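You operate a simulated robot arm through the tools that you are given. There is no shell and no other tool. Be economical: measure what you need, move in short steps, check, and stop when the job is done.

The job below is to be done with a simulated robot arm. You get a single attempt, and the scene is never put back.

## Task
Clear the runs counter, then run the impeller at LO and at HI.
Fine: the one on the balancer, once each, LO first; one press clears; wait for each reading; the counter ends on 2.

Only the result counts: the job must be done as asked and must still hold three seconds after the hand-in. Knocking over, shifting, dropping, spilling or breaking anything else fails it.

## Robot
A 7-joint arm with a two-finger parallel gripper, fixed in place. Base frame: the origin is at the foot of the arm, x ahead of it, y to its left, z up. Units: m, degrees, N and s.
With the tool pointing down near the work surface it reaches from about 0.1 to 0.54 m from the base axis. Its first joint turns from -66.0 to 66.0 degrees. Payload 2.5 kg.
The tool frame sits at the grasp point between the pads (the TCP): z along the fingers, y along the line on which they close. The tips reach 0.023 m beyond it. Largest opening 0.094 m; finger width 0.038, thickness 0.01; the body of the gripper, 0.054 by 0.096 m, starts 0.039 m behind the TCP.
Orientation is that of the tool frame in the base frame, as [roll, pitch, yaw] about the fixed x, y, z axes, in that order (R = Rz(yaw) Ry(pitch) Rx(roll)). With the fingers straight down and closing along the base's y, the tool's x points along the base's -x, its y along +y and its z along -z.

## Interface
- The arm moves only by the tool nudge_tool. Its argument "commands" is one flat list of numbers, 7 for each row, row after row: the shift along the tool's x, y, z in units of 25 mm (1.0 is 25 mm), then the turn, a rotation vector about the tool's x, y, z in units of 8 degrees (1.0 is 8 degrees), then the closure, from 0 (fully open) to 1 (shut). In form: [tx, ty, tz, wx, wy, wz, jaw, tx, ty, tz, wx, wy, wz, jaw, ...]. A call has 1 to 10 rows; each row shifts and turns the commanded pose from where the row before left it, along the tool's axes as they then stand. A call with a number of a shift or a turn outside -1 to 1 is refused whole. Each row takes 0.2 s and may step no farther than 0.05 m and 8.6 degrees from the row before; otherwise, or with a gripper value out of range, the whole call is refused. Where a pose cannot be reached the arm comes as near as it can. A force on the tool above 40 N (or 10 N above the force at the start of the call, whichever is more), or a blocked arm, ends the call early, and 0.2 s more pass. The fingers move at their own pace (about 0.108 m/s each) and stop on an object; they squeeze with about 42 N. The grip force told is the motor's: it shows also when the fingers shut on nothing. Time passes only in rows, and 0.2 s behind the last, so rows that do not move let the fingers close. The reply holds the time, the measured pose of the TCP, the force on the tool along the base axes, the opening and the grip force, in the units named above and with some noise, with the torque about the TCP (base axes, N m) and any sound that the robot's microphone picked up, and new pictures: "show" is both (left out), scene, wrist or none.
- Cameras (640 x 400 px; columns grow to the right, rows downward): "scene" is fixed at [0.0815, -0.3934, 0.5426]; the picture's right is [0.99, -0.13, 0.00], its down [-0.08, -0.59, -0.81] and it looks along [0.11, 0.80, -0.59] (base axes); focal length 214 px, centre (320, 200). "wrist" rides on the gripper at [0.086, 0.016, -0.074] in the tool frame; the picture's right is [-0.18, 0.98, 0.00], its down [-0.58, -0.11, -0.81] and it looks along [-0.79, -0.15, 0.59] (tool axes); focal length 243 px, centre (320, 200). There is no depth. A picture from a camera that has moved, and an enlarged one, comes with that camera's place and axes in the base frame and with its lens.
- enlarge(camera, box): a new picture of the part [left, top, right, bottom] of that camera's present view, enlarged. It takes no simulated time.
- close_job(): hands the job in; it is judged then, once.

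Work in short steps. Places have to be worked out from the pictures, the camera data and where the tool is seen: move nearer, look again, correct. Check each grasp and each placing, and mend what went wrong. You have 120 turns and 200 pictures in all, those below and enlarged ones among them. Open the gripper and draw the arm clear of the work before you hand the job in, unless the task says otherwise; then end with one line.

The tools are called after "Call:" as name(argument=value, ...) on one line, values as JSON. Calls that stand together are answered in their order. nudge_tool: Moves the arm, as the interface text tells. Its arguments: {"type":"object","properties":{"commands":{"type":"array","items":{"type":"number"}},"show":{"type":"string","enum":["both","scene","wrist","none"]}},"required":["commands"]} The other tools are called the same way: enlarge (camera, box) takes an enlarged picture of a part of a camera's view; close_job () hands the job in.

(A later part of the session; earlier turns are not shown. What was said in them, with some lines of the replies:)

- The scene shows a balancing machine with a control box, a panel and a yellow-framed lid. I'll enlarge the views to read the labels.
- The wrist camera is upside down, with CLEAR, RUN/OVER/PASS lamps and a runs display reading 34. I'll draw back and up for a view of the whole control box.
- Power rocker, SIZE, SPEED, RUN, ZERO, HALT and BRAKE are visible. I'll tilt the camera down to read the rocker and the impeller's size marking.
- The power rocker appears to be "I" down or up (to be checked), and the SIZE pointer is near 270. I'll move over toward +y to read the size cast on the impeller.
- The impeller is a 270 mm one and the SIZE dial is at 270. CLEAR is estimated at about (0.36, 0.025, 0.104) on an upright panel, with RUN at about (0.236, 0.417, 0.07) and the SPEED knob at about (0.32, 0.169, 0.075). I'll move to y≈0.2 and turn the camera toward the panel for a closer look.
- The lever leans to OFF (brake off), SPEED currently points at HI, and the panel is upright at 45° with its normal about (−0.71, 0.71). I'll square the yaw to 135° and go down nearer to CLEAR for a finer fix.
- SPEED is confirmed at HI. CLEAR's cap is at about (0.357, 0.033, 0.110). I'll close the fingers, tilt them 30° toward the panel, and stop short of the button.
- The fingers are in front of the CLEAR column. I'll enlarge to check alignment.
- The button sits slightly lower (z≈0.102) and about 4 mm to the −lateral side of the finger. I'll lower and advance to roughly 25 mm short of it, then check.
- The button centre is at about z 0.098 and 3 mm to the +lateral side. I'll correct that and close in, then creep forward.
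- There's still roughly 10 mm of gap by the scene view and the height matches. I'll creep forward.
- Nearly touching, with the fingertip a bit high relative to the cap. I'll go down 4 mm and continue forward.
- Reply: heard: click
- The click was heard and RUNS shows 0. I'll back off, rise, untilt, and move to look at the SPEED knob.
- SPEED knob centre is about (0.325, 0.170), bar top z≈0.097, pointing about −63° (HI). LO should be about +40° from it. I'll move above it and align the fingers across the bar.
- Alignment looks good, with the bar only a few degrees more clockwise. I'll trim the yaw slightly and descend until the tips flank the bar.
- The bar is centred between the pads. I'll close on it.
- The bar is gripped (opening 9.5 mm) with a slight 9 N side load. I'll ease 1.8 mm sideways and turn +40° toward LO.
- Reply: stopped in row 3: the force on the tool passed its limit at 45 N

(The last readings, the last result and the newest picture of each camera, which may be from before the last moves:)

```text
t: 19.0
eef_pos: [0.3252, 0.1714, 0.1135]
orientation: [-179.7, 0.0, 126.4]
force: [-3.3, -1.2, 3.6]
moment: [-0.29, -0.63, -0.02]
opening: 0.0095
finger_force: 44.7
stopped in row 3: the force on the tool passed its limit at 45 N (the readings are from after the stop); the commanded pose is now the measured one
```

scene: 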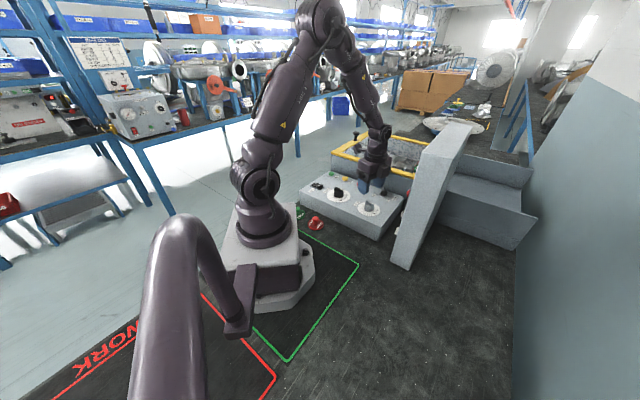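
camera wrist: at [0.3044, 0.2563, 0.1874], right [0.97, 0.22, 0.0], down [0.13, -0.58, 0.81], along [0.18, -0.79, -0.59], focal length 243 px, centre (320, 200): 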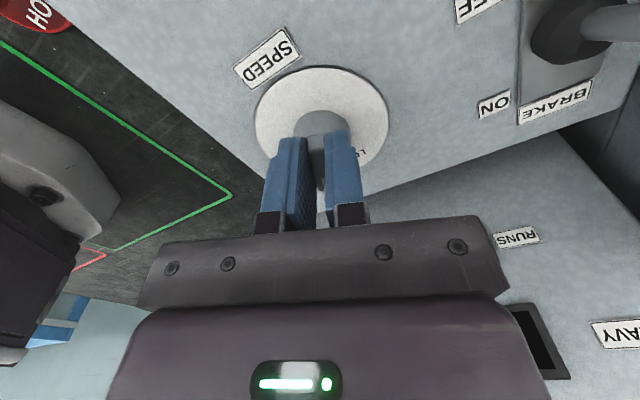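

Call:
nudge_tool(commands=[0, 0, 0, 0, 0, 0, 1], show="wrist")

Call:
enlarge(camera="wrist", box=[220, 50, 440, 240])

Call:
enlarge(camera="scene", box=[330, 150, 420, 230])

```text
t: 19.4
eef_pos: [0.3249, 0.1714, 0.1129]
orientation: [-179.7, 0.0, 126.3]
force: [-4.7, -1.0, 7.6]
moment: [-0.29, -0.54, -0.01]
opening: 0.01
finger_force: 45.5
camera wrist: at [0.2855, 0.2495, 0.1867], right [0.9, 0.43, -0.01], down [0.26, -0.53, 0.81], along [0.35, -0.73, -0.59], focal length 243 px, centre (320, 200)
```

wrist: 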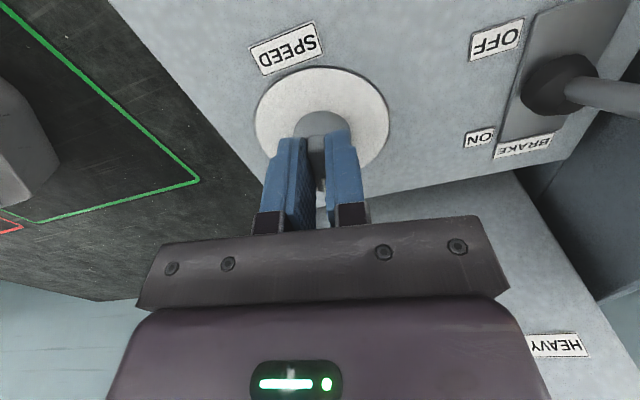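

```text
2.11 times, centred on (330, 145) of wrist
camera zoom: at [0.2855, 0.2495, 0.1867], right [0.9, 0.43, -0.01], down [0.26, -0.53, 0.81], along [0.35, -0.73, -0.59], focal length 511 px, centre (299, 316)
```

zoom: 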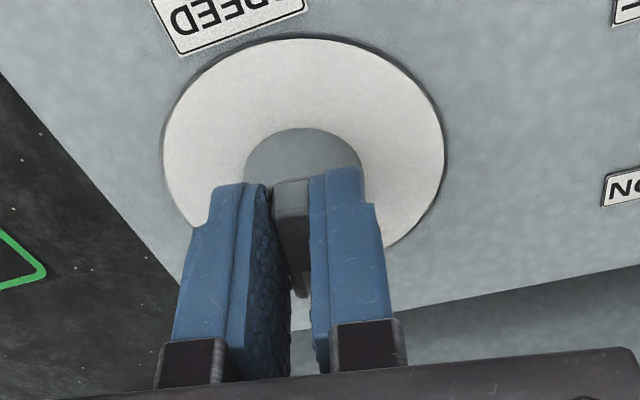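

```text
5.00 times, centred on (375, 190) of scene
camera zoom: at [0.0814, -0.3934, 0.5426], right [0.99, -0.13, 0.0], down [-0.08, -0.59, -0.81], along [0.11, 0.8, -0.59], focal length 1072 px, centre (45, 250)
```

zoom: 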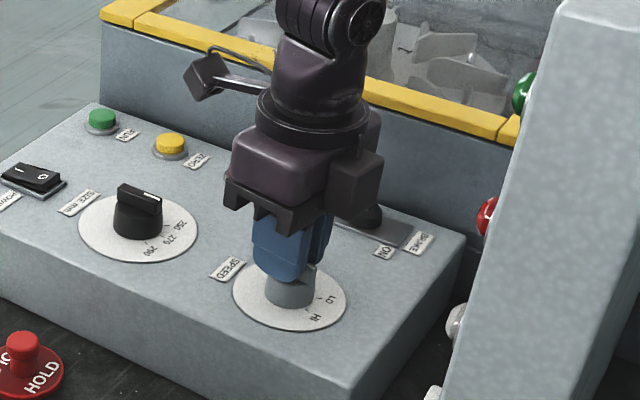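

The knob appears to follow. I'll continue in smaller turns.

Call:
nudge_tool(commands=[0, 0, 0, 0, 0, -0.4, 1, 0, 0, 0, 0, 0, -0.4, 1, 0, 0, 0, 0, 0, -0.4, 1, 0, 0, 0, 0, 0, -0.4, 1], show="wrist")

Call:
enlarge(camera="scene", box=[340, 170, 410, 230])

```text
t: 20.4
eef_pos: [0.3252, 0.1702, 0.113]
orientation: [-179.6, -0.1, 139.1]
force: [-20.1, -14.7, 24.8]
moment: [-0.8, -1.42, -0.14]
opening: 0.0099
finger_force: 45.5
camera wrist: at [0.2682, 0.2384, 0.1869], right [0.78, 0.62, -0.01], down [0.37, -0.46, 0.81], along [0.5, -0.63, -0.59], focal length 243 px, centre (320, 200)
```

wrist: 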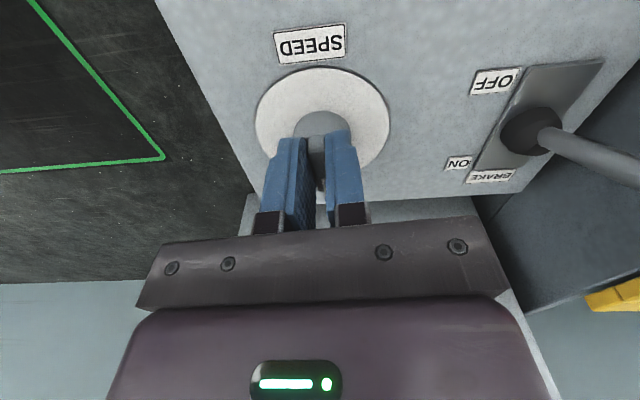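

```text
6.67 times, centred on (375, 200) of scene
camera zoom: at [0.0813, -0.3934, 0.5426], right [0.99, -0.13, 0.0], down [-0.08, -0.59, -0.81], along [0.11, 0.8, -0.59], focal length 1430 px, centre (-47, 200)
```

zoom: 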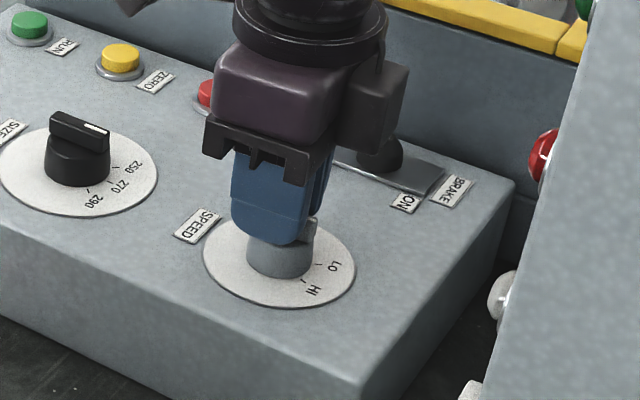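

There's a growing side load of about 25 N (axis slightly off centre). I'll relieve it by shifting −2.5 mm along the tool's y and up slightly.

Call:
nudge_tool(commands=[0, -0.05, -0.02, 0, 0, 0, 1, 0, -0.05, -0.02, 0, 0, 0, 1], show="none")

```text
t: 21.0
eef_pos: [0.3248, 0.1705, 0.1134]
orientation: [-179.8, 0.0, 139.1]
force: [2.3, 1.0, -13.2]
moment: [0.98, 0.94, 0.01]
opening: 0.0098
finger_force: 44.9
```

The side load is relieved. I'll turn the remaining ~14°.

Call:
nudge_tool(commands=[0, -0.01, 0.02, 0, 0, -0.45, 1, 0, -0.01, 0, 0, 0, -0.45, 1, 0, -0.01, 0, 0, 0, -0.45, 1, 0, -0.01, 0, 0, 0, -0.45, 1], show="wrist")

Call:
enlarge(camera="scene", box=[340, 170, 410, 230])

```text
t: 22.0
eef_pos: [0.3239, 0.1693, 0.1144]
orientation: [-179.8, -0.1, 153.5]
force: [8.7, 6.7, -27.4]
moment: [0.0, -0.74, 0.06]
opening: 0.01
finger_force: 44.9
camera wrist: at [0.2514, 0.2209, 0.187], right [0.6, 0.8, 0.0], down [0.48, -0.35, 0.81], along [0.64, -0.49, -0.59], focal length 243 px, centre (320, 200)
```

wrist: 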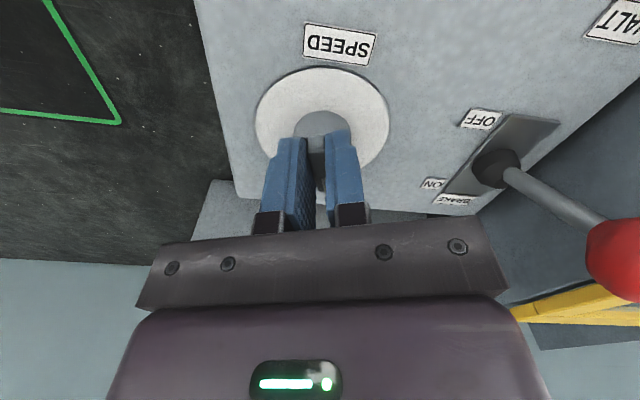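

```text
6.67 times, centred on (375, 200) of scene
camera zoom: at [0.0816, -0.3933, 0.5426], right [0.99, -0.13, 0.0], down [-0.08, -0.59, -0.81], along [0.11, 0.8, -0.59], focal length 1430 px, centre (-47, 200)
```

zoom: 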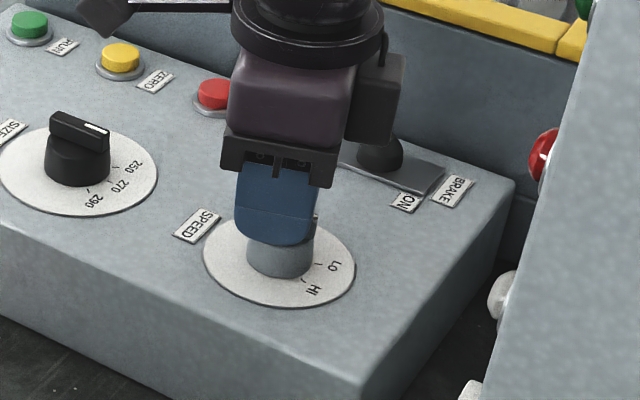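

Rotated 40°. I'll open, rise straight up and look at the pointer.

Call:
nudge_tool(commands=[0, 0, 0, 0, 0, 0, 0.4, 0, 0, 0, 0, 0, 0, 0.4, 0, 0, -0.6, 0, 0, 0, 0.4, 0, 0, -0.9, 0, 0, 0, 0.4, 0, 0, -0.9, 0, 0, 0, 0.4], show="wrist")

Call:
enlarge(camera="scene", box=[340, 170, 410, 230])

Call:
enlarge(camera="wrist", box=[240, 0, 400, 140])

```text
t: 23.2
eef_pos: [0.324, 0.169, 0.1734]
orientation: [-179.7, -0.1, 153.5]
force: [0.4, -0.1, -0.4]
moment: [0.02, 0.01, 0.0]
opening: 0.0561
finger_force: 0.1
camera wrist: at [0.2517, 0.2215, 0.2475], right [0.6, 0.8, 0.0], down [0.48, -0.35, 0.81], along [0.64, -0.49, -0.59], focal length 243 px, centre (320, 200)
```

wrist: 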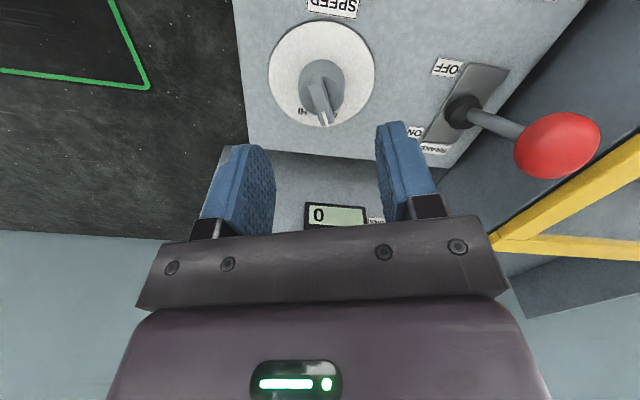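

```text
6.67 times, centred on (375, 200) of scene
camera zoom: at [0.0815, -0.3934, 0.5426], right [0.99, -0.13, 0.0], down [-0.08, -0.59, -0.81], along [0.11, 0.8, -0.59], focal length 1430 px, centre (-47, 200)
```

zoom: 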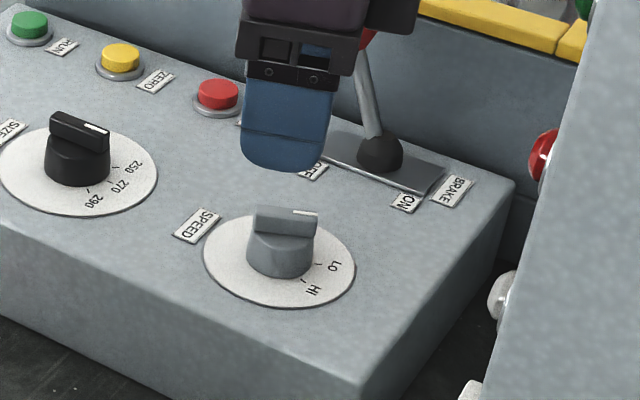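

```text
2.86 times, centred on (320, 70) of wrist
camera zoom: at [0.2517, 0.2215, 0.2475], right [0.6, 0.8, 0.0], down [0.48, -0.35, 0.81], along [0.64, -0.49, -0.59], focal length 693 px, centre (320, 571)
```

zoom: 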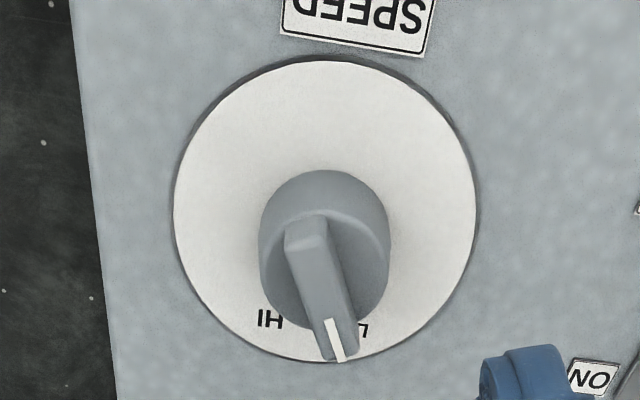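

SPEED now points at LO (about −22.5°, matching the LO mark). Next I rise and turn the yaw to −135° so the body clears the guard when pressing RUN.

Call:
nudge_tool(commands=[0, 0, -0.6, 0, 0, -1, 0.4, 0, 0, -0.6, 0, 0, -1, 0.4, 0, 0, -0.6, 0, 0, -1, 0.4, 0, 0, -0.6, 0, 0, -1, 1, 0, 0, -0.4, 0, 0, -1, 1, 0, 0, -0.4, 0, 0, -1, 1, 0, 0, 0, 0, 0, -1, 1, 0, 0, 0, 0, 0, -1, 1, 0, 0, 0, 0, 0, -0.94, 1], show="wrist")

```text
t: 25.2
eef_pos: [0.3238, 0.1681, 0.2535]
orientation: [179.9, -0.3, -134.7]
force: [-0.1, 0.0, 0.2]
moment: [-0.02, -0.01, -0.02]
opening: 0.0003
finger_force: 42.3
camera wrist: at [0.25, 0.1178, 0.3275], right [-0.57, 0.82, 0.0], down [0.49, 0.34, 0.8], along [0.66, 0.46, -0.6], focal length 243 px, centre (320, 200)
```

wrist: 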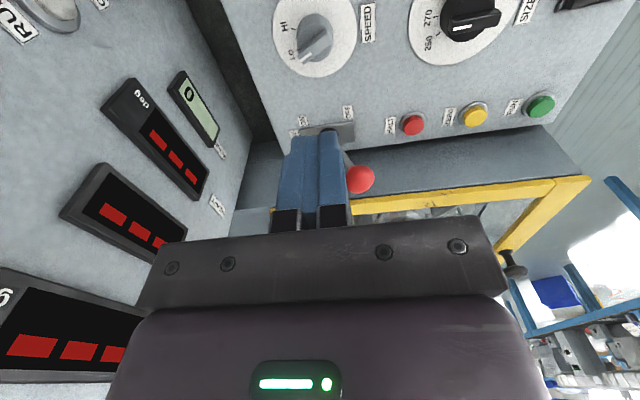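

RUN reads (0.237, 0.417) in this view too. I'll move over toward it at a safe height.

Call:
nudge_tool(commands=[-0.4, 0.95, 0, 0, 0, 0, 1, -0.4, 0.95, 0, 0, 0, 0, 1, -0.4, 0.95, 0, 0, 0, 0, 1, -0.4, 0.95, 0, 0, 0, 0, 1, -0.4, 0.95, 0, 0, 0, 0, 1, -0.4, 0.95, 0, 0, 0, 0, 1, -0.4, 0.95, 0, 0, 0, 0, 1, -0.4, 0.95, 0, 0, 0, 0, 1, 0, 0.95, 0, 0, 0, 0, 1, 0, 0.95, 0, 0, 0, 0, 1], show="wrist")

```text
t: 27.4
eef_pos: [0.2126, 0.3939, 0.2542]
orientation: [180.0, -0.3, -135.0]
force: [0.4, 0.2, -0.3]
moment: [-0.01, -0.02, -0.01]
opening: 0.0002
finger_force: 41.7
camera wrist: at [0.1381, 0.3439, 0.3276], right [-0.56, 0.83, 0.0], down [0.49, 0.34, 0.8], along [0.66, 0.45, -0.6], focal length 243 px, centre (320, 200)
```

wrist: 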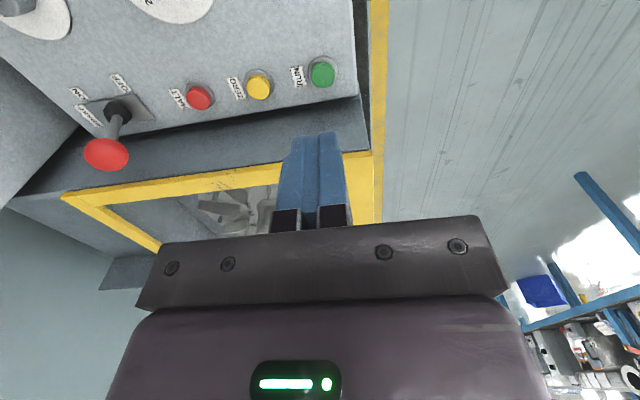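

RUN is at about (0.2375, 0.415). I'll position above it and descend to roughly 25 mm over the cap.

Call:
nudge_tool(commands=[-0.65, -0.055, 0, 0, 0, 0, 1, -0.65, -0.055, 0, 0, 0, 0, 1, 0, 0, 1, 0, 0, 0, 1, 0, 0, 1, 0, 0, 0, 1, 0, 0, 1, 0, 0, 0, 1, 0, 0, 1, 0, 0, 0, 1, 0, 0, 0.9, 0, 0, 0, 1], show="both")

Call:
enlarge(camera="scene", box=[290, 130, 390, 210])

```text
t: 29.0
eef_pos: [0.2375, 0.4143, 0.1311]
orientation: [179.9, -0.4, -135.0]
force: [0.2, 0.4, 0.9]
moment: [-0.02, 0.0, 0.01]
opening: 0.0
finger_force: 42.0
camera wrist: at [0.1629, 0.3637, 0.2049], right [-0.57, 0.82, 0.0], down [0.49, 0.34, 0.8], along [0.66, 0.45, -0.6], focal length 243 px, centre (320, 200)
```

scene: 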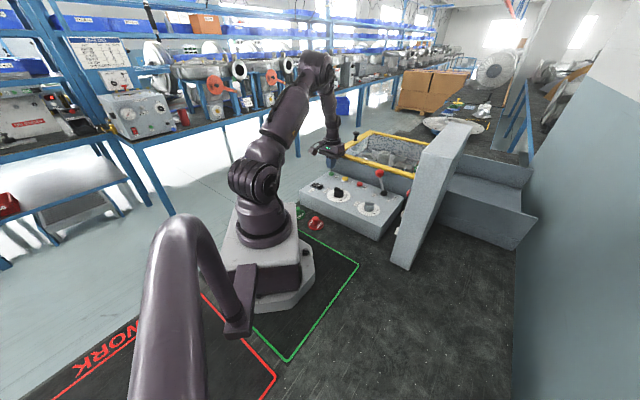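
wrist: 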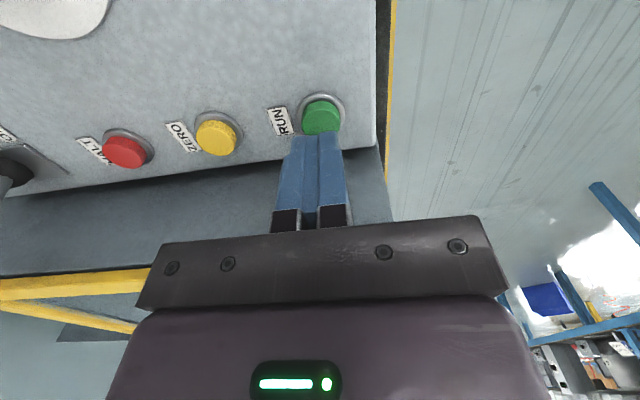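

```text
5.00 times, centred on (340, 170) of scene
camera zoom: at [0.0815, -0.3934, 0.5426], right [0.99, -0.13, 0.0], down [-0.08, -0.59, -0.81], along [0.11, 0.8, -0.59], focal length 1072 px, centre (220, 350)
```

zoom: 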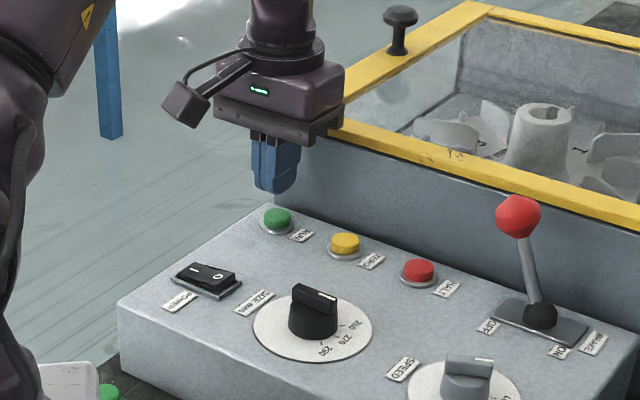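

Aligned over RUN. I'll descend near the cap and creep until it clicks.

Call:
nudge_tool(commands=[0, 0, 0.8, 0, 0, 0, 1, 0, 0, 0.12, 0, 0, 0, 1, 0, 0, 0.12, 0, 0, 0, 1], show="none")

```text
t: 29.8
eef_pos: [0.2371, 0.4144, 0.1051]
orientation: [-179.9, -0.4, -135.0]
force: [0.3, -0.5, -0.6]
moment: [-0.01, -0.02, 0.0]
opening: 0.0
finger_force: 41.9
```

Call:
enlarge(camera="scene", box=[300, 150, 360, 190])

```text
10.00 times, centred on (330, 170) of scene
camera zoom: at [0.0815, -0.3934, 0.5426], right [0.99, -0.13, 0.0], down [-0.08, -0.59, -0.81], along [0.11, 0.8, -0.59], focal length 2145 px, centre (220, 500)
```

zoom: 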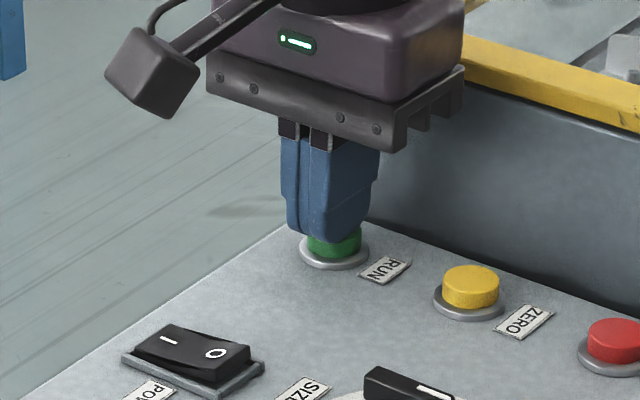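

Very close to the cap. I'll creep down in 1.5 mm steps.

Call:
nudge_tool(commands=[0, 0, 0.06, 0, 0, 0, 1, 0, 0, 0.06, 0, 0, 0, 1, 0, 0, 0.06, 0, 0, 0, 1], show="none")

```text
t: 30.6
eef_pos: [0.2374, 0.4154, 0.1005]
orientation: [-179.9, -0.3, -135.0]
force: [-0.8, -4.2, 10.6]
moment: [-0.06, -0.04, 0.02]
opening: 0.0
finger_force: 41.6
heard: click
```

A click was heard. I'll lift off and look at the scene and display.

Call:
nudge_tool(commands=[0, 0, -0.5, 0, 0, 0, 1, 0, 0, -1, 0, 0, 0, 1, 0, 0, -1, 0, 0, 0, 1, 0, 0, -1, 0, 0, 0, 1, 0, 0, -1, 0, 0, 0, 1], show="both")

Call:
enlarge(camera="scene", box=[300, 120, 470, 240])

```text
t: 31.8
eef_pos: [0.2377, 0.4137, 0.2138]
orientation: [179.9, -0.2, -135.0]
force: [0.0, 0.2, -0.5]
moment: [-0.02, -0.01, -0.01]
opening: 0.0001
finger_force: 41.8
camera wrist: at [0.1628, 0.3639, 0.2872], right [-0.57, 0.82, 0.0], down [0.49, 0.34, 0.8], along [0.66, 0.45, -0.6], focal length 243 px, centre (320, 200)
```

scene: 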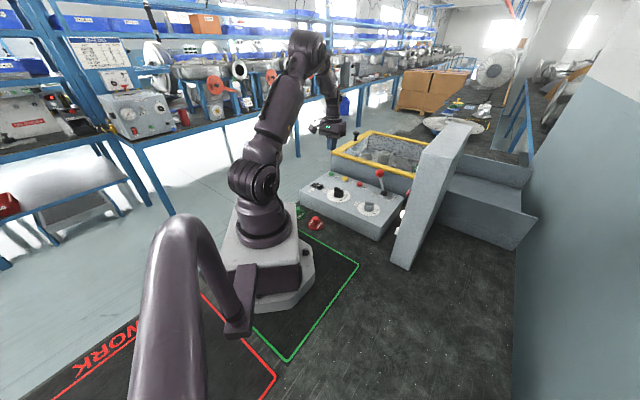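
wrist: 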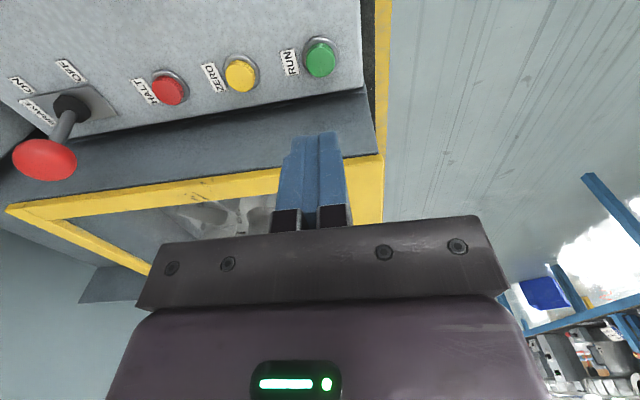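

```text
3.33 times, centred on (385, 180) of scene
camera zoom: at [0.0815, -0.3934, 0.5426], right [0.99, -0.13, 0.0], down [-0.08, -0.59, -0.81], along [0.11, 0.8, -0.59], focal length 715 px, centre (103, 267)
```

zoom: 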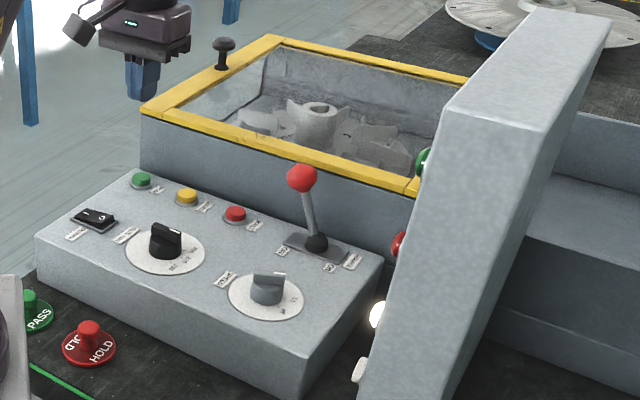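

The RUN lamp is lit, so the balancer is running. I'll travel back toward the panel to read it while waiting.

Call:
nudge_tool(commands=[0.45, -0.936, -0.4, 0, 0, 0, 1, 0.45, -0.936, -0.4, 0, 0, 0, 1, 0.45, -0.936, -0.4, 0, 0, 0, 1, 0.45, -0.936, 0, 0, 0, 0, 1, 0.45, -0.936, 0, 0, 0, 0, 1, 0.45, -0.936, 0, 0, 0, 0, 1, 0.45, -0.936, 0, 0, 0, 0, 1, 0.45, -0.936, 0, 0, 0, 0, 1, 0.45, -0.936, 0, 0, 0, 0, 1, 0.45, -0.936, 0, 0, 0, 0, 1], show="wrist")

```text
t: 34.0
eef_pos: [0.3239, 0.1696, 0.2434]
orientation: [180.0, -0.3, -135.0]
force: [0.7, 0.1, -0.7]
moment: [-0.02, 0.0, 0.01]
opening: 0.0
finger_force: 42.4
camera wrist: at [0.2492, 0.1192, 0.3174], right [-0.57, 0.82, 0.0], down [0.49, 0.34, 0.8], along [0.66, 0.45, -0.6], focal length 243 px, centre (320, 200)
```

wrist: 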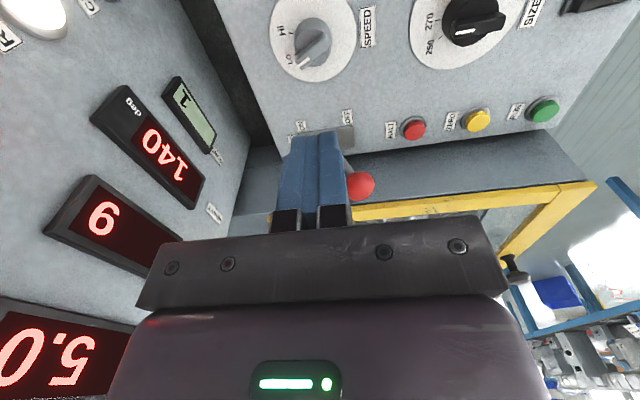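

The reading is in (140°, peg 9, 5.0 g) and RUNS shows 1. The lamp may still be lit, so I'll turn the wrist toward the knob and check again.

Call:
nudge_tool(commands=[0, 0, 0.2, 0, 0, 1, 1, 0, 0, 0.2, 0, 0, 1, 1, 0, 0, 0.2, 0, 0, 1, 1, 0, 0, 0.2, 0, 0, 1, 1, 0, 0, 0.2, 0, 0, 1, 1, 0, 0, 0.2, 0, 0, 1, 0.4, 0, 0, 0.2, 0, 0, 1, 0.4, 0, 0, 0.2, 0, 0, 1, 0.4, 0, 0, 0.2, 0, 0, 1, 0.4], show="both")

Call:
enlarge(camera="scene", box=[340, 130, 440, 240])

```text
t: 36.0
eef_pos: [0.3234, 0.1698, 0.1987]
orientation: [-179.8, -0.2, 152.8]
force: [-0.6, 0.2, 0.0]
moment: [-0.01, -0.01, -0.01]
opening: 0.0564
finger_force: 0.1
camera wrist: at [0.252, 0.2228, 0.2721], right [0.61, 0.79, 0.0], down [0.47, -0.36, 0.81], along [0.63, -0.5, -0.59], focal length 243 px, centre (320, 200)
```

scene: 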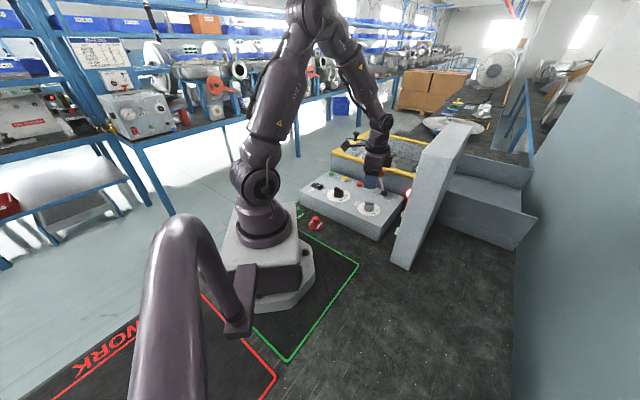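
wrist: 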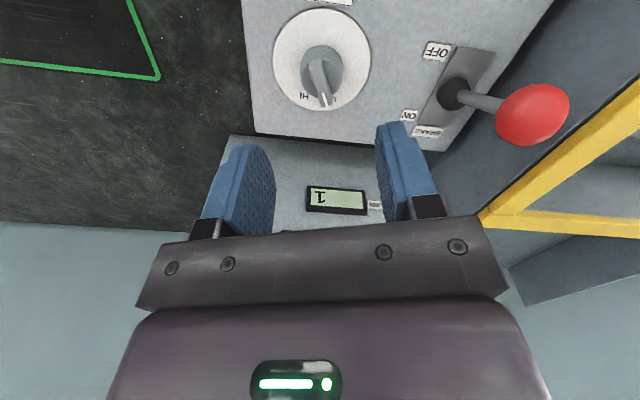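

```text
3.64 times, centred on (390, 185) of scene
camera zoom: at [0.0815, -0.3934, 0.5426], right [0.99, -0.13, 0.0], down [-0.08, -0.59, -0.81], along [0.11, 0.8, -0.59], focal length 780 px, centre (66, 254)
```

zoom: 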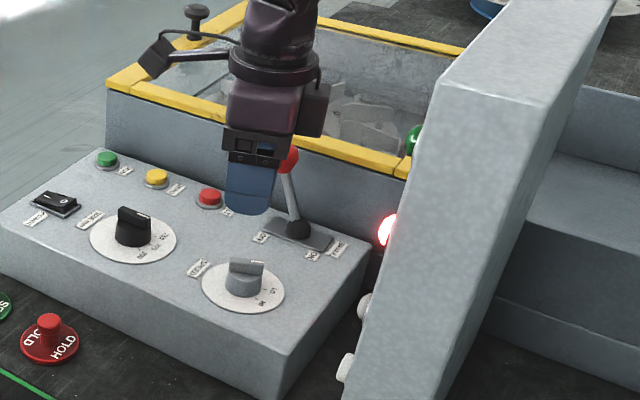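

The run is finished: lamp off, OVER lit, RUNS 1. I'll descend on the knob again and grip it at LO.

Call:
nudge_tool(commands=[0, 0, 1, 0, 0, -0.2, 0.4, 0, 0, 1, 0, 0, 0, 0.4, 0, 0, 1, 0, 0, 0, 0.4, 0, 0, 0.4, 0, 0, 0, 0.4, 0, 0, 0, 0, 0, 0, 1, 0, 0, 0, 0, 0, 0, 1, 0, 0, 0, 0, 0, 0, 1], show="wrist")

```text
t: 37.6
eef_pos: [0.3223, 0.169, 0.113]
orientation: [-179.7, -0.3, 154.8]
force: [-2.2, -1.5, -2.8]
moment: [0.16, -0.14, -0.05]
opening: 0.0096
finger_force: 45.3
camera wrist: at [0.2494, 0.2203, 0.1871], right [0.59, 0.81, -0.01], down [0.48, -0.34, 0.8], along [0.65, -0.48, -0.59], focal length 243 px, centre (320, 200)
```

wrist: 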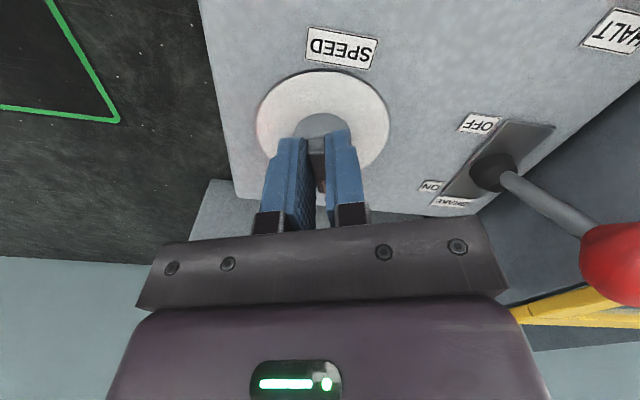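

Gripped with low load. I'll turn back toward HI in small steps, following the axis.

Call:
nudge_tool(commands=[0, 0.014, 0, 0, 0, 0.45, 1, 0, 0.014, 0, 0, 0, 0.45, 1, 0, 0.014, 0, 0, 0, 0.45, 1, 0, 0.014, 0, 0, 0, 0.45, 1], show="none")

```text
t: 38.6
eef_pos: [0.3227, 0.1709, 0.1144]
orientation: [-179.7, -0.1, 140.2]
force: [-6.4, -3.0, 6.6]
moment: [0.84, 0.8, -0.03]
opening: 0.0099
finger_force: 44.9
```

Call:
nudge_tool(commands=[0, 0, 0, 0, 0, 0.45, 1, 0, 0.01, 0, 0, 0, 0.45, 1, 0, 0.014, 0, 0, 0, 0.45, 1, 0, 0.014, 0, 0, 0, 0.45, 1], show="none")

```text
t: 39.6
eef_pos: [0.3247, 0.1716, 0.1133]
orientation: [-179.7, 0.0, 125.6]
force: [-3.9, 1.2, 1.2]
moment: [0.93, 0.44, 0.01]
opening: 0.01
finger_force: 45.3
```

Low loads. I'll finish the last ~16°.

Call:
nudge_tool(commands=[0, 0.01, 0, 0, 0, 0.49, 1, 0, 0.014, 0, 0, 0, 0.49, 1, 0, 0.014, 0, 0, 0, 0.49, 1, 0, 0.014, 0, 0, 0, 0.49, 1], show="none")

Call:
nudge_tool(commands=[0, 0, 0, 0, 0, 0, 0.4, 0, 0, 0, 0, 0, 0, 0.4, 0, 0, -0.6, 0, 0, 0, 0.4, 0, 0, -0.9, 0, 0, 0, 0.4, 0, 0, -0.9, 0, 0, 0, 0.4], show="wrist")

Call:
enlarge(camera="scene", box=[340, 170, 410, 230])

Call:
enlarge(camera="wrist", box=[240, 0, 400, 140])

```text
t: 40.6
eef_pos: [0.3263, 0.1739, 0.114]
orientation: [-179.8, 0.0, 110.1]
force: [11.4, 8.5, -12.6]
moment: [0.84, -0.07, 0.1]
opening: 0.0097
finger_force: 45.1
```

```text
t: 40.9
eef_pos: [0.3166, 0.1693, 0.1152]
orientation: [-177.8, -0.1, 110.0]
force: [-42.2, -17.9, 55.5]
moment: [-0.48, -0.41, -0.34]
opening: 0.0346
finger_force: 0.0
stopped in row 1: the force on the tool passed its limit at 54 N (the readings are from after the stop); the commanded pose is now the measured one
camera wrist: at [0.3026, 0.2554, 0.187], right [0.99, 0.16, -0.04], down [0.13, -0.57, 0.81], along [0.11, -0.8, -0.59], focal length 243 px, centre (320, 200)
```

wrist: 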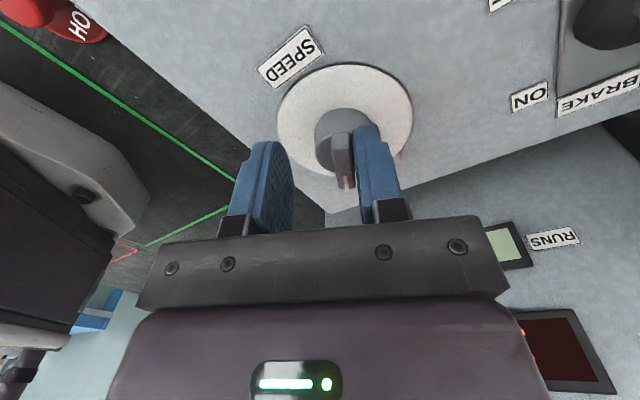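

```text
6.67 times, centred on (375, 200) of scene
camera zoom: at [0.0812, -0.3935, 0.5426], right [0.99, -0.13, 0.0], down [-0.08, -0.59, -0.81], along [0.11, 0.8, -0.59], focal length 1430 px, centre (-47, 200)
```

zoom: 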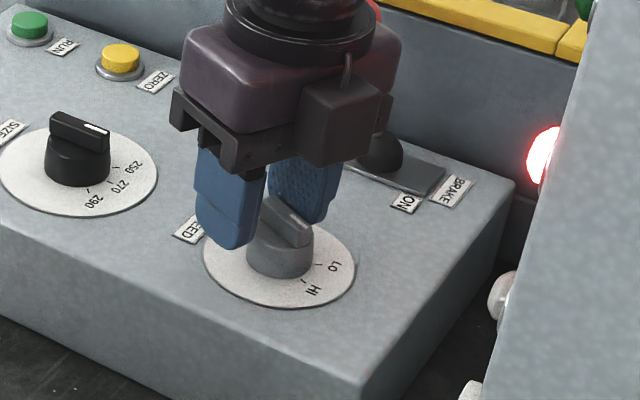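

```text
2.86 times, centred on (320, 70) of wrist
camera zoom: at [0.3026, 0.2554, 0.187], right [0.99, 0.16, -0.04], down [0.13, -0.57, 0.81], along [0.11, -0.8, -0.59], focal length 693 px, centre (320, 571)
```

zoom: 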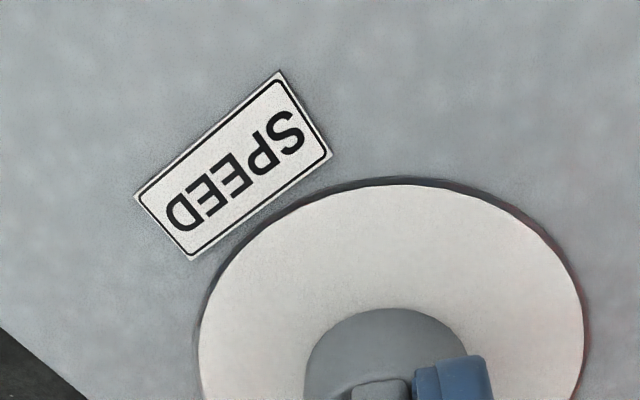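

On opening, a finger caught briefly and the call stopped. I'll hold still for a moment with the jaws opening and read the force.

Call:
nudge_tool(commands=[0, 0, 0, 0, 0, 0, 0.4, 0, 0, 0, 0, 0, 0, 0.4], show="wrist")

```text
t: 41.5
eef_pos: [0.3168, 0.1699, 0.1137]
orientation: [-177.8, 0.0, 110.0]
force: [-44.7, -19.4, 65.9]
moment: [-0.49, -0.56, -0.37]
opening: 0.0335
finger_force: 0.1
camera wrist: at [0.3036, 0.2558, 0.187], right [0.99, 0.16, -0.04], down [0.13, -0.57, 0.81], along [0.11, -0.8, -0.59], focal length 243 px, centre (320, 200)
```

wrist: 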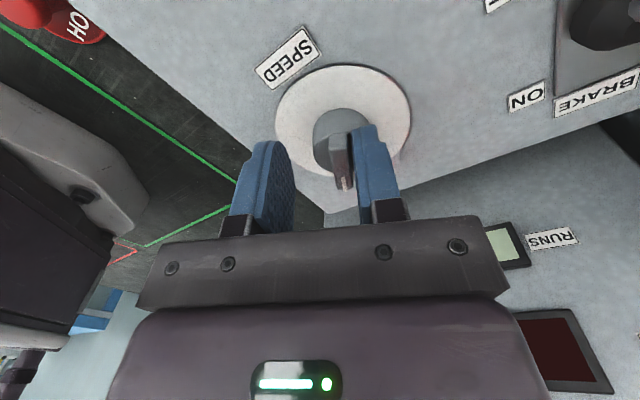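

The knob is pushing the tool up and sideways, so the fingertip seems wedged on the knob body. I'll lift gently straight up.

Call:
nudge_tool(commands=[0, 0, -0.1, 0, 0, 0, 0.4, 0, 0, -0.1, 0, 0, 0, 0.4], show="wrist")

Call:
enlarge(camera="wrist", box=[220, 50, 440, 240])

```text
t: 42.1
eef_pos: [0.322, 0.171, 0.1181]
orientation: [-178.9, 0.0, 110.0]
force: [-0.4, 0.4, 0.3]
moment: [0.01, 0.0, 0.0]
opening: 0.0561
finger_force: 0.1
camera wrist: at [0.3069, 0.2569, 0.1912], right [0.99, 0.16, -0.02], down [0.11, -0.58, 0.81], along [0.12, -0.8, -0.59], focal length 243 px, centre (320, 200)
```

wrist: 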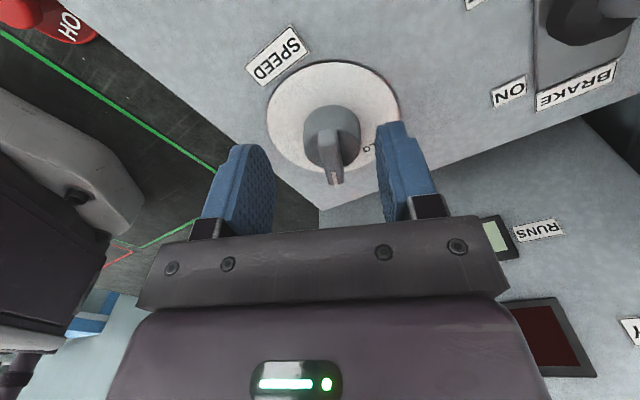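

```text
2.11 times, centred on (330, 145) of wrist
camera zoom: at [0.3069, 0.2569, 0.1912], right [0.99, 0.16, -0.02], down [0.11, -0.58, 0.81], along [0.12, -0.8, -0.59], focal length 511 px, centre (299, 316)
```

zoom: 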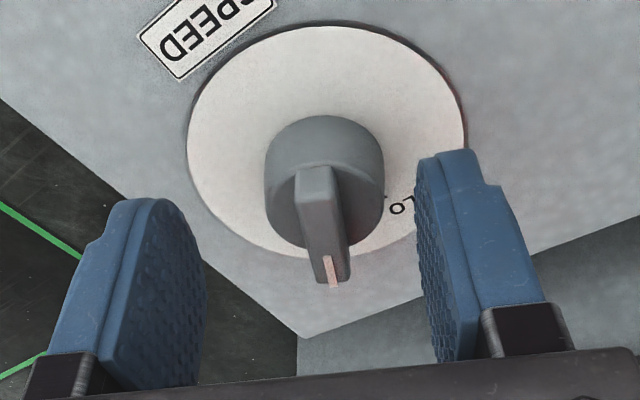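

Freed with no load. I'll rise and check the pointer.

Call:
nudge_tool(commands=[0, 0, -0.8, 0, 0, 0, 0.4, 0, 0, -0.9, 0, 0, 0, 0.4, 0, 0, -0.9, 0, 0, 0, 0.4, 0, 0, -0.9, 0, 0, -1, 0.4, 0, 0, -0.9, 0, 0, -1, 0.4], show="wrist")

Call:
enlarge(camera="scene", box=[340, 170, 410, 230])

Call:
enlarge(camera="wrist", box=[240, 0, 400, 140])

```text
t: 43.3
eef_pos: [0.3237, 0.1705, 0.2298]
orientation: [-178.8, -0.4, 126.2]
force: [-0.6, -0.5, -0.3]
moment: [0.03, 0.02, -0.03]
opening: 0.0564
finger_force: 0.1
camera wrist: at [0.2849, 0.2496, 0.3024], right [0.9, 0.43, -0.02], down [0.27, -0.53, 0.81], along [0.33, -0.73, -0.59], focal length 243 px, centre (320, 200)
```

wrist: 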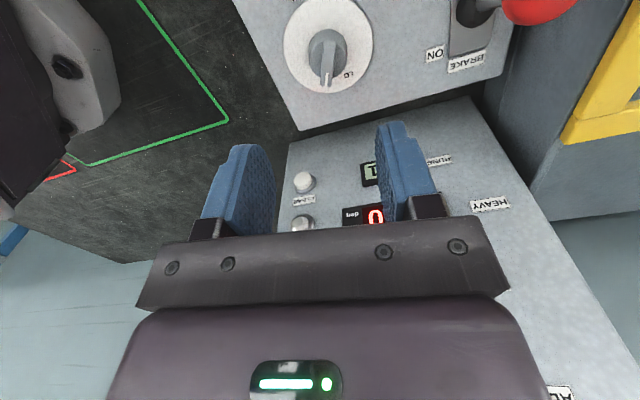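

```text
6.67 times, centred on (375, 200) of scene
camera zoom: at [0.0815, -0.3934, 0.5426], right [0.99, -0.13, 0.0], down [-0.08, -0.59, -0.81], along [0.11, 0.8, -0.59], focal length 1430 px, centre (-47, 200)
```

zoom: 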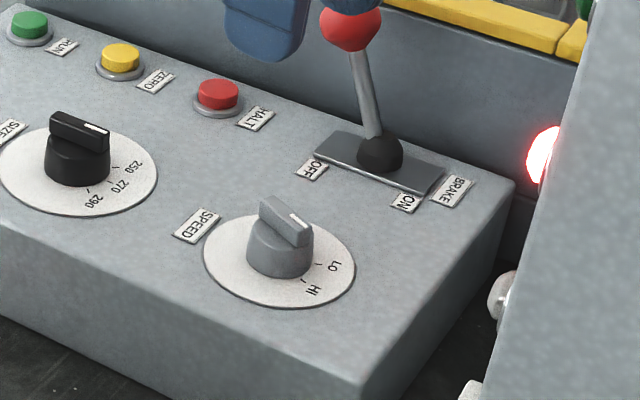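

```text
2.86 times, centred on (320, 70) of wrist
camera zoom: at [0.2849, 0.2496, 0.3024], right [0.9, 0.43, -0.02], down [0.27, -0.53, 0.81], along [0.33, -0.73, -0.59], focal length 693 px, centre (320, 571)
```

zoom: 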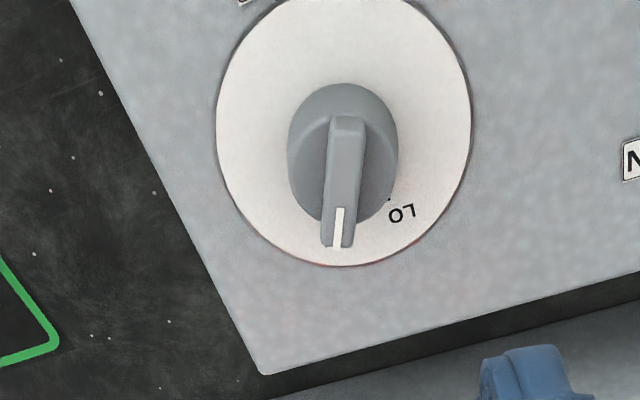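

The pointer is at −67°, exactly on HI. Now I turn back to yaw −135° and return to RUN.

Call:
nudge_tool(commands=[0, 0, -0.2, 0, 0, -1, 1, 0, 0, -0.2, 0, 0, -1, 1, 0, 0, -0.2, 0, 0, -1, 1, 0, 0, -0.2, 0, 0, -1, 1, 0, 0, 0, 0, 0, -1, 1, 0, 0, 0, 0, 0, -1, 1, 0, 0, 0, 0, 0, -1, 1, 0, 0, 0, 0, 0, -1, 1, 0, 0, 0, 0, 0, -1, 1, 0, 0, 0, 0, 0, -1, 1], show="none")

Call:
nudge_tool(commands=[0, 0, 0, 0, 0, -1, 1, 0, 0, 0, 0, 0, -1, 1, 0, 0, 0, 0, 0, -0.35, 1], show="none")

```text
t: 45.5
eef_pos: [0.3231, 0.1717, 0.248]
orientation: [180.0, -1.4, -153.8]
force: [-0.5, 0.6, 0.7]
moment: [0.02, 0.0, 0.0]
opening: 0.0001
finger_force: 41.8
```

```text
t: 46.3
eef_pos: [0.3232, 0.1718, 0.2494]
orientation: [179.5, -1.2, -135.2]
force: [0.7, -0.1, 0.2]
moment: [0.01, -0.04, 0.03]
opening: 0.0001
finger_force: 42.2
```

Call:
nudge_tool(commands=[-0.444, 0.929, 0, 0, 0, 0, 1, -0.444, 0.929, 0, 0, 0, 0, 1, -0.444, 0.929, 0, 0, 0, 0, 1, -0.444, 0.929, 0, 0, 0, 0, 1, -0.444, 0.929, 0, 0, 0, 0, 1, -0.444, 0.929, 0, 0, 0, 0, 1, -0.444, 0.929, 0, 0, 0, 0, 1, -0.444, 0.929, 0, 0, 0, 0, 1, -0.444, 0.929, 0, 0, 0, 0, 1, -0.444, 0.929, 0, 0, 0, 0, 1], show="none")

Call:
nudge_tool(commands=[0, 0, 1, 0, -0.15, 0, 1, 0, 0, 1, 0, 0, 0, 1, 0, 0, 1, 0, 0, 0, 1, 0, 0, 1, 0, 0, 0, 1, 0, 0, 0.7, 0, 0, 0, 1], show="wrist")

```text
t: 48.5
eef_pos: [0.2378, 0.4142, 0.2481]
orientation: [179.6, -1.4, -135.2]
force: [0.6, 0.0, -0.8]
moment: [0.07, 0.0, -0.01]
opening: 0.0
finger_force: 42.1
```

```text
t: 49.7
eef_pos: [0.2387, 0.4139, 0.1304]
orientation: [179.5, 0.0, -135.1]
force: [-0.2, -0.2, 0.1]
moment: [0.0, 0.02, -0.02]
opening: 0.0002
finger_force: 42.3
camera wrist: at [0.1634, 0.3634, 0.2041], right [-0.56, 0.83, 0.01], down [0.49, 0.33, 0.81], along [0.66, 0.46, -0.59], focal length 243 px, centre (320, 200)
```

wrist: 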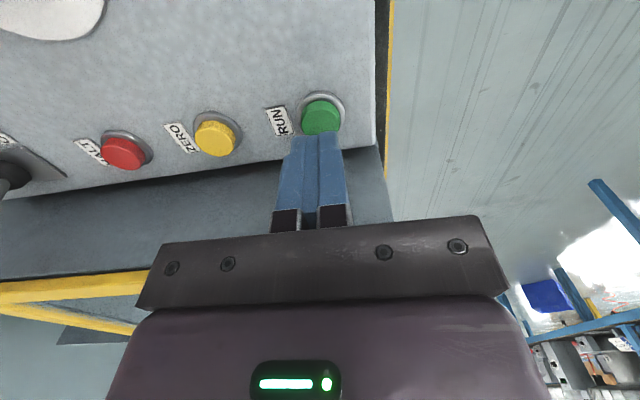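

Same alignment over RUN as before. I'll press with the same profile: down to z≈0.1005.

Call:
nudge_tool(commands=[0, 0, 0.9, 0, 0, 0, 1, 0, 0, 0.1, 0, 0, 0, 1, 0, 0, 0.06, 0, 0, 0, 1, 0, 0, 0.06, 0, 0, 0, 1, 0, 0, 0.06, 0, 0, 0, 1], show="none")

```text
t: 50.9
eef_pos: [0.2374, 0.4148, 0.1021]
orientation: [179.5, -0.1, -135.2]
force: [-0.6, -2.4, 4.8]
moment: [-0.04, 0.04, 0.04]
opening: 0.0
finger_force: 41.9
heard: click
```

Click heard. I'll lift and go back to read the panel.

Call:
nudge_tool(commands=[0, 0, -0.5, 0, 0, 0, 1, 0, 0, -1, 0, 0, 0, 1, 0, 0, -1, 0, 0, 0, 1, 0, 0, -1, 0, 0, 0, 1, 0, 0, -1, 0, 0, 0, 1, 0, 0, -0.9, 0, 0, 0, 1], show="scene")

Call:
nudge_tool(commands=[0.45, -0.936, -0.2, 0, 0, 0, 0.7, 0.45, -0.936, -0.2, 0, 0, 0, 0.4, 0.45, -0.936, 0, 0, 0, 0, 0, 0.45, -0.936, 0, 0, 0, 0, 0, 0.45, -0.936, 0, 0, 0, 0, 0, 0.45, -0.936, 0, 0, 0, 0, 0, 0.45, -0.936, 0, 0, 0, 0, 0, 0.45, -0.936, 0, 0, 0, 0, 0, 0.45, -0.936, 0, 0, 0, 0, 0, 0.45, -0.936, 0, 0, 0, 0, 0], show="both")

```text
t: 52.3
eef_pos: [0.2376, 0.4151, 0.2358]
orientation: [179.3, 0.0, -135.2]
force: [0.1, -0.5, -0.2]
moment: [0.0, 0.04, -0.02]
opening: 0.0001
finger_force: 42.1
```

scene: 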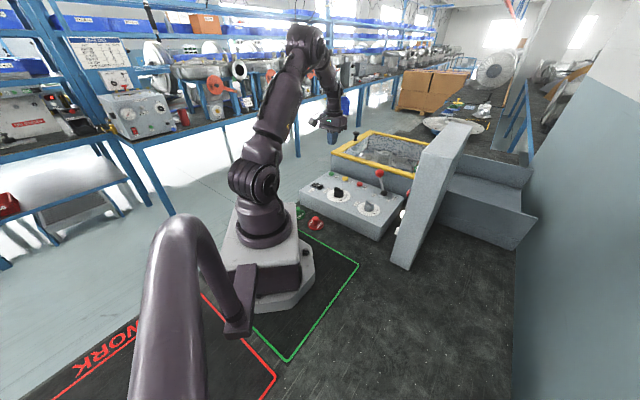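

```text
t: 54.5
eef_pos: [0.3238, 0.1691, 0.2431]
orientation: [179.4, 0.0, -135.1]
force: [-0.1, -0.2, 0.3]
moment: [0.02, 0.0, 0.02]
opening: 0.0941
finger_force: 0.0
camera wrist: at [0.2497, 0.1184, 0.3178], right [-0.56, 0.83, 0.01], down [0.49, 0.33, 0.8], along [0.66, 0.46, -0.59], focal length 243 px, centre (320, 200)
```

scene: 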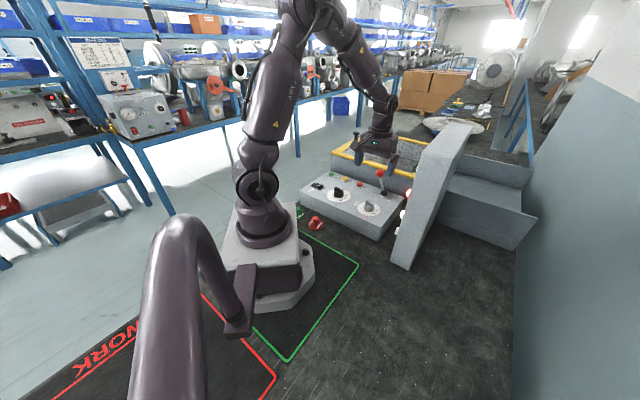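
wrist: 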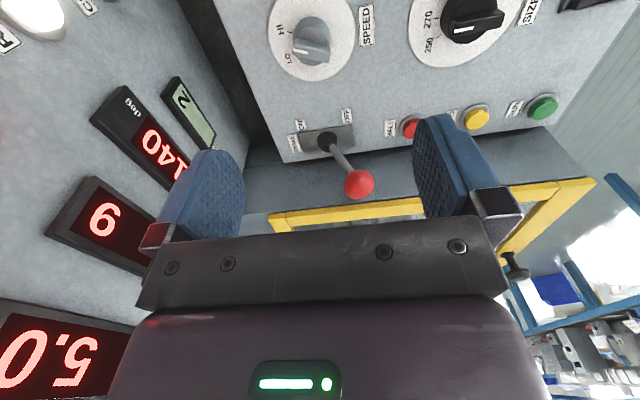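

RUNS shows 2 and the reading is up, but the RUN lamp is still lit. I'll rise clear and wait for it to end.

Call:
nudge_tool(commands=[0, 0, -1, 0, 0, 0, 0, 0, 0, -1, 0, 0, 0, 0, 0, 0, -1, 0, 0, 0, 0, 0, 0, 0, 0, 0, 0, 0, 0, 0, 0, 0, 0, 0, 0, 0, 0, 0, 0, 0, 0, 0, 0, 0, 0, 0, 0, 0, 0, 0, 0, 0, 0, 0, 0, 0, 0, 0, 0, 0, 0, 0, 0, 0, 0, 0, 0, 0, 0, 0], show="both")

Call:
enlarge(camera="scene", box=[340, 130, 440, 240])

```text
t: 56.7
eef_pos: [0.325, 0.1687, 0.319]
orientation: [179.4, 0.0, -135.3]
force: [1.3, 0.4, -0.3]
moment: [-0.02, -0.02, 0.02]
opening: 0.0938
finger_force: 0.1
camera wrist: at [0.251, 0.1176, 0.3929], right [-0.56, 0.83, 0.01], down [0.49, 0.33, 0.8], along [0.66, 0.46, -0.59], focal length 243 px, centre (320, 200)
```

scene: 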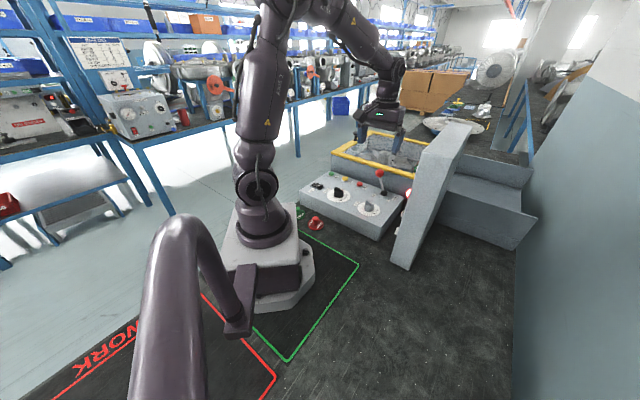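
wrist: 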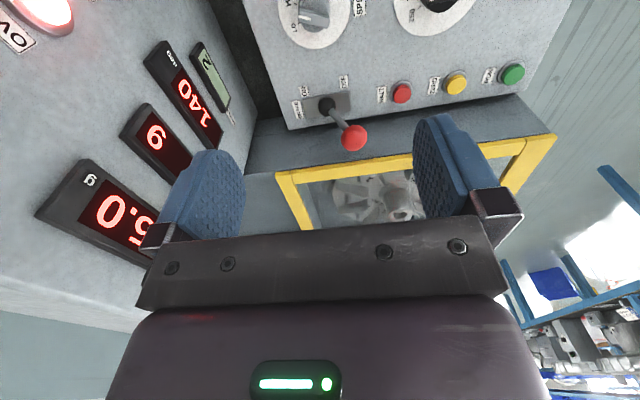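

```text
3.64 times, centred on (390, 185) of scene
camera zoom: at [0.0815, -0.3934, 0.5426], right [0.99, -0.13, 0.0], down [-0.08, -0.59, -0.81], along [0.11, 0.8, -0.59], focal length 780 px, centre (66, 254)
```

zoom: 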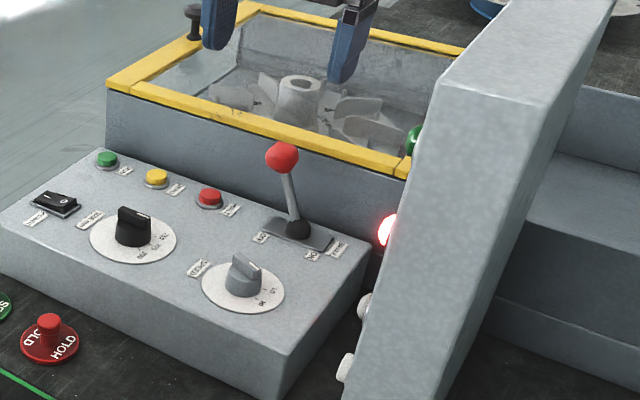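

The second run has ended: RUN lamp off, OVER lit, RUNS at 2 and SPEED at HI. The gripper is open and clear, so I'm handing in.

Call:
close_job()

```text
The job is handed in.
```

I cleared the runs counter with one press, then ran the impeller once at LO and once at HI, waiting for each reading. The counter ended on 2; both readings were 140°, peg 9, 5.0 g, with the OVER lamp lit.
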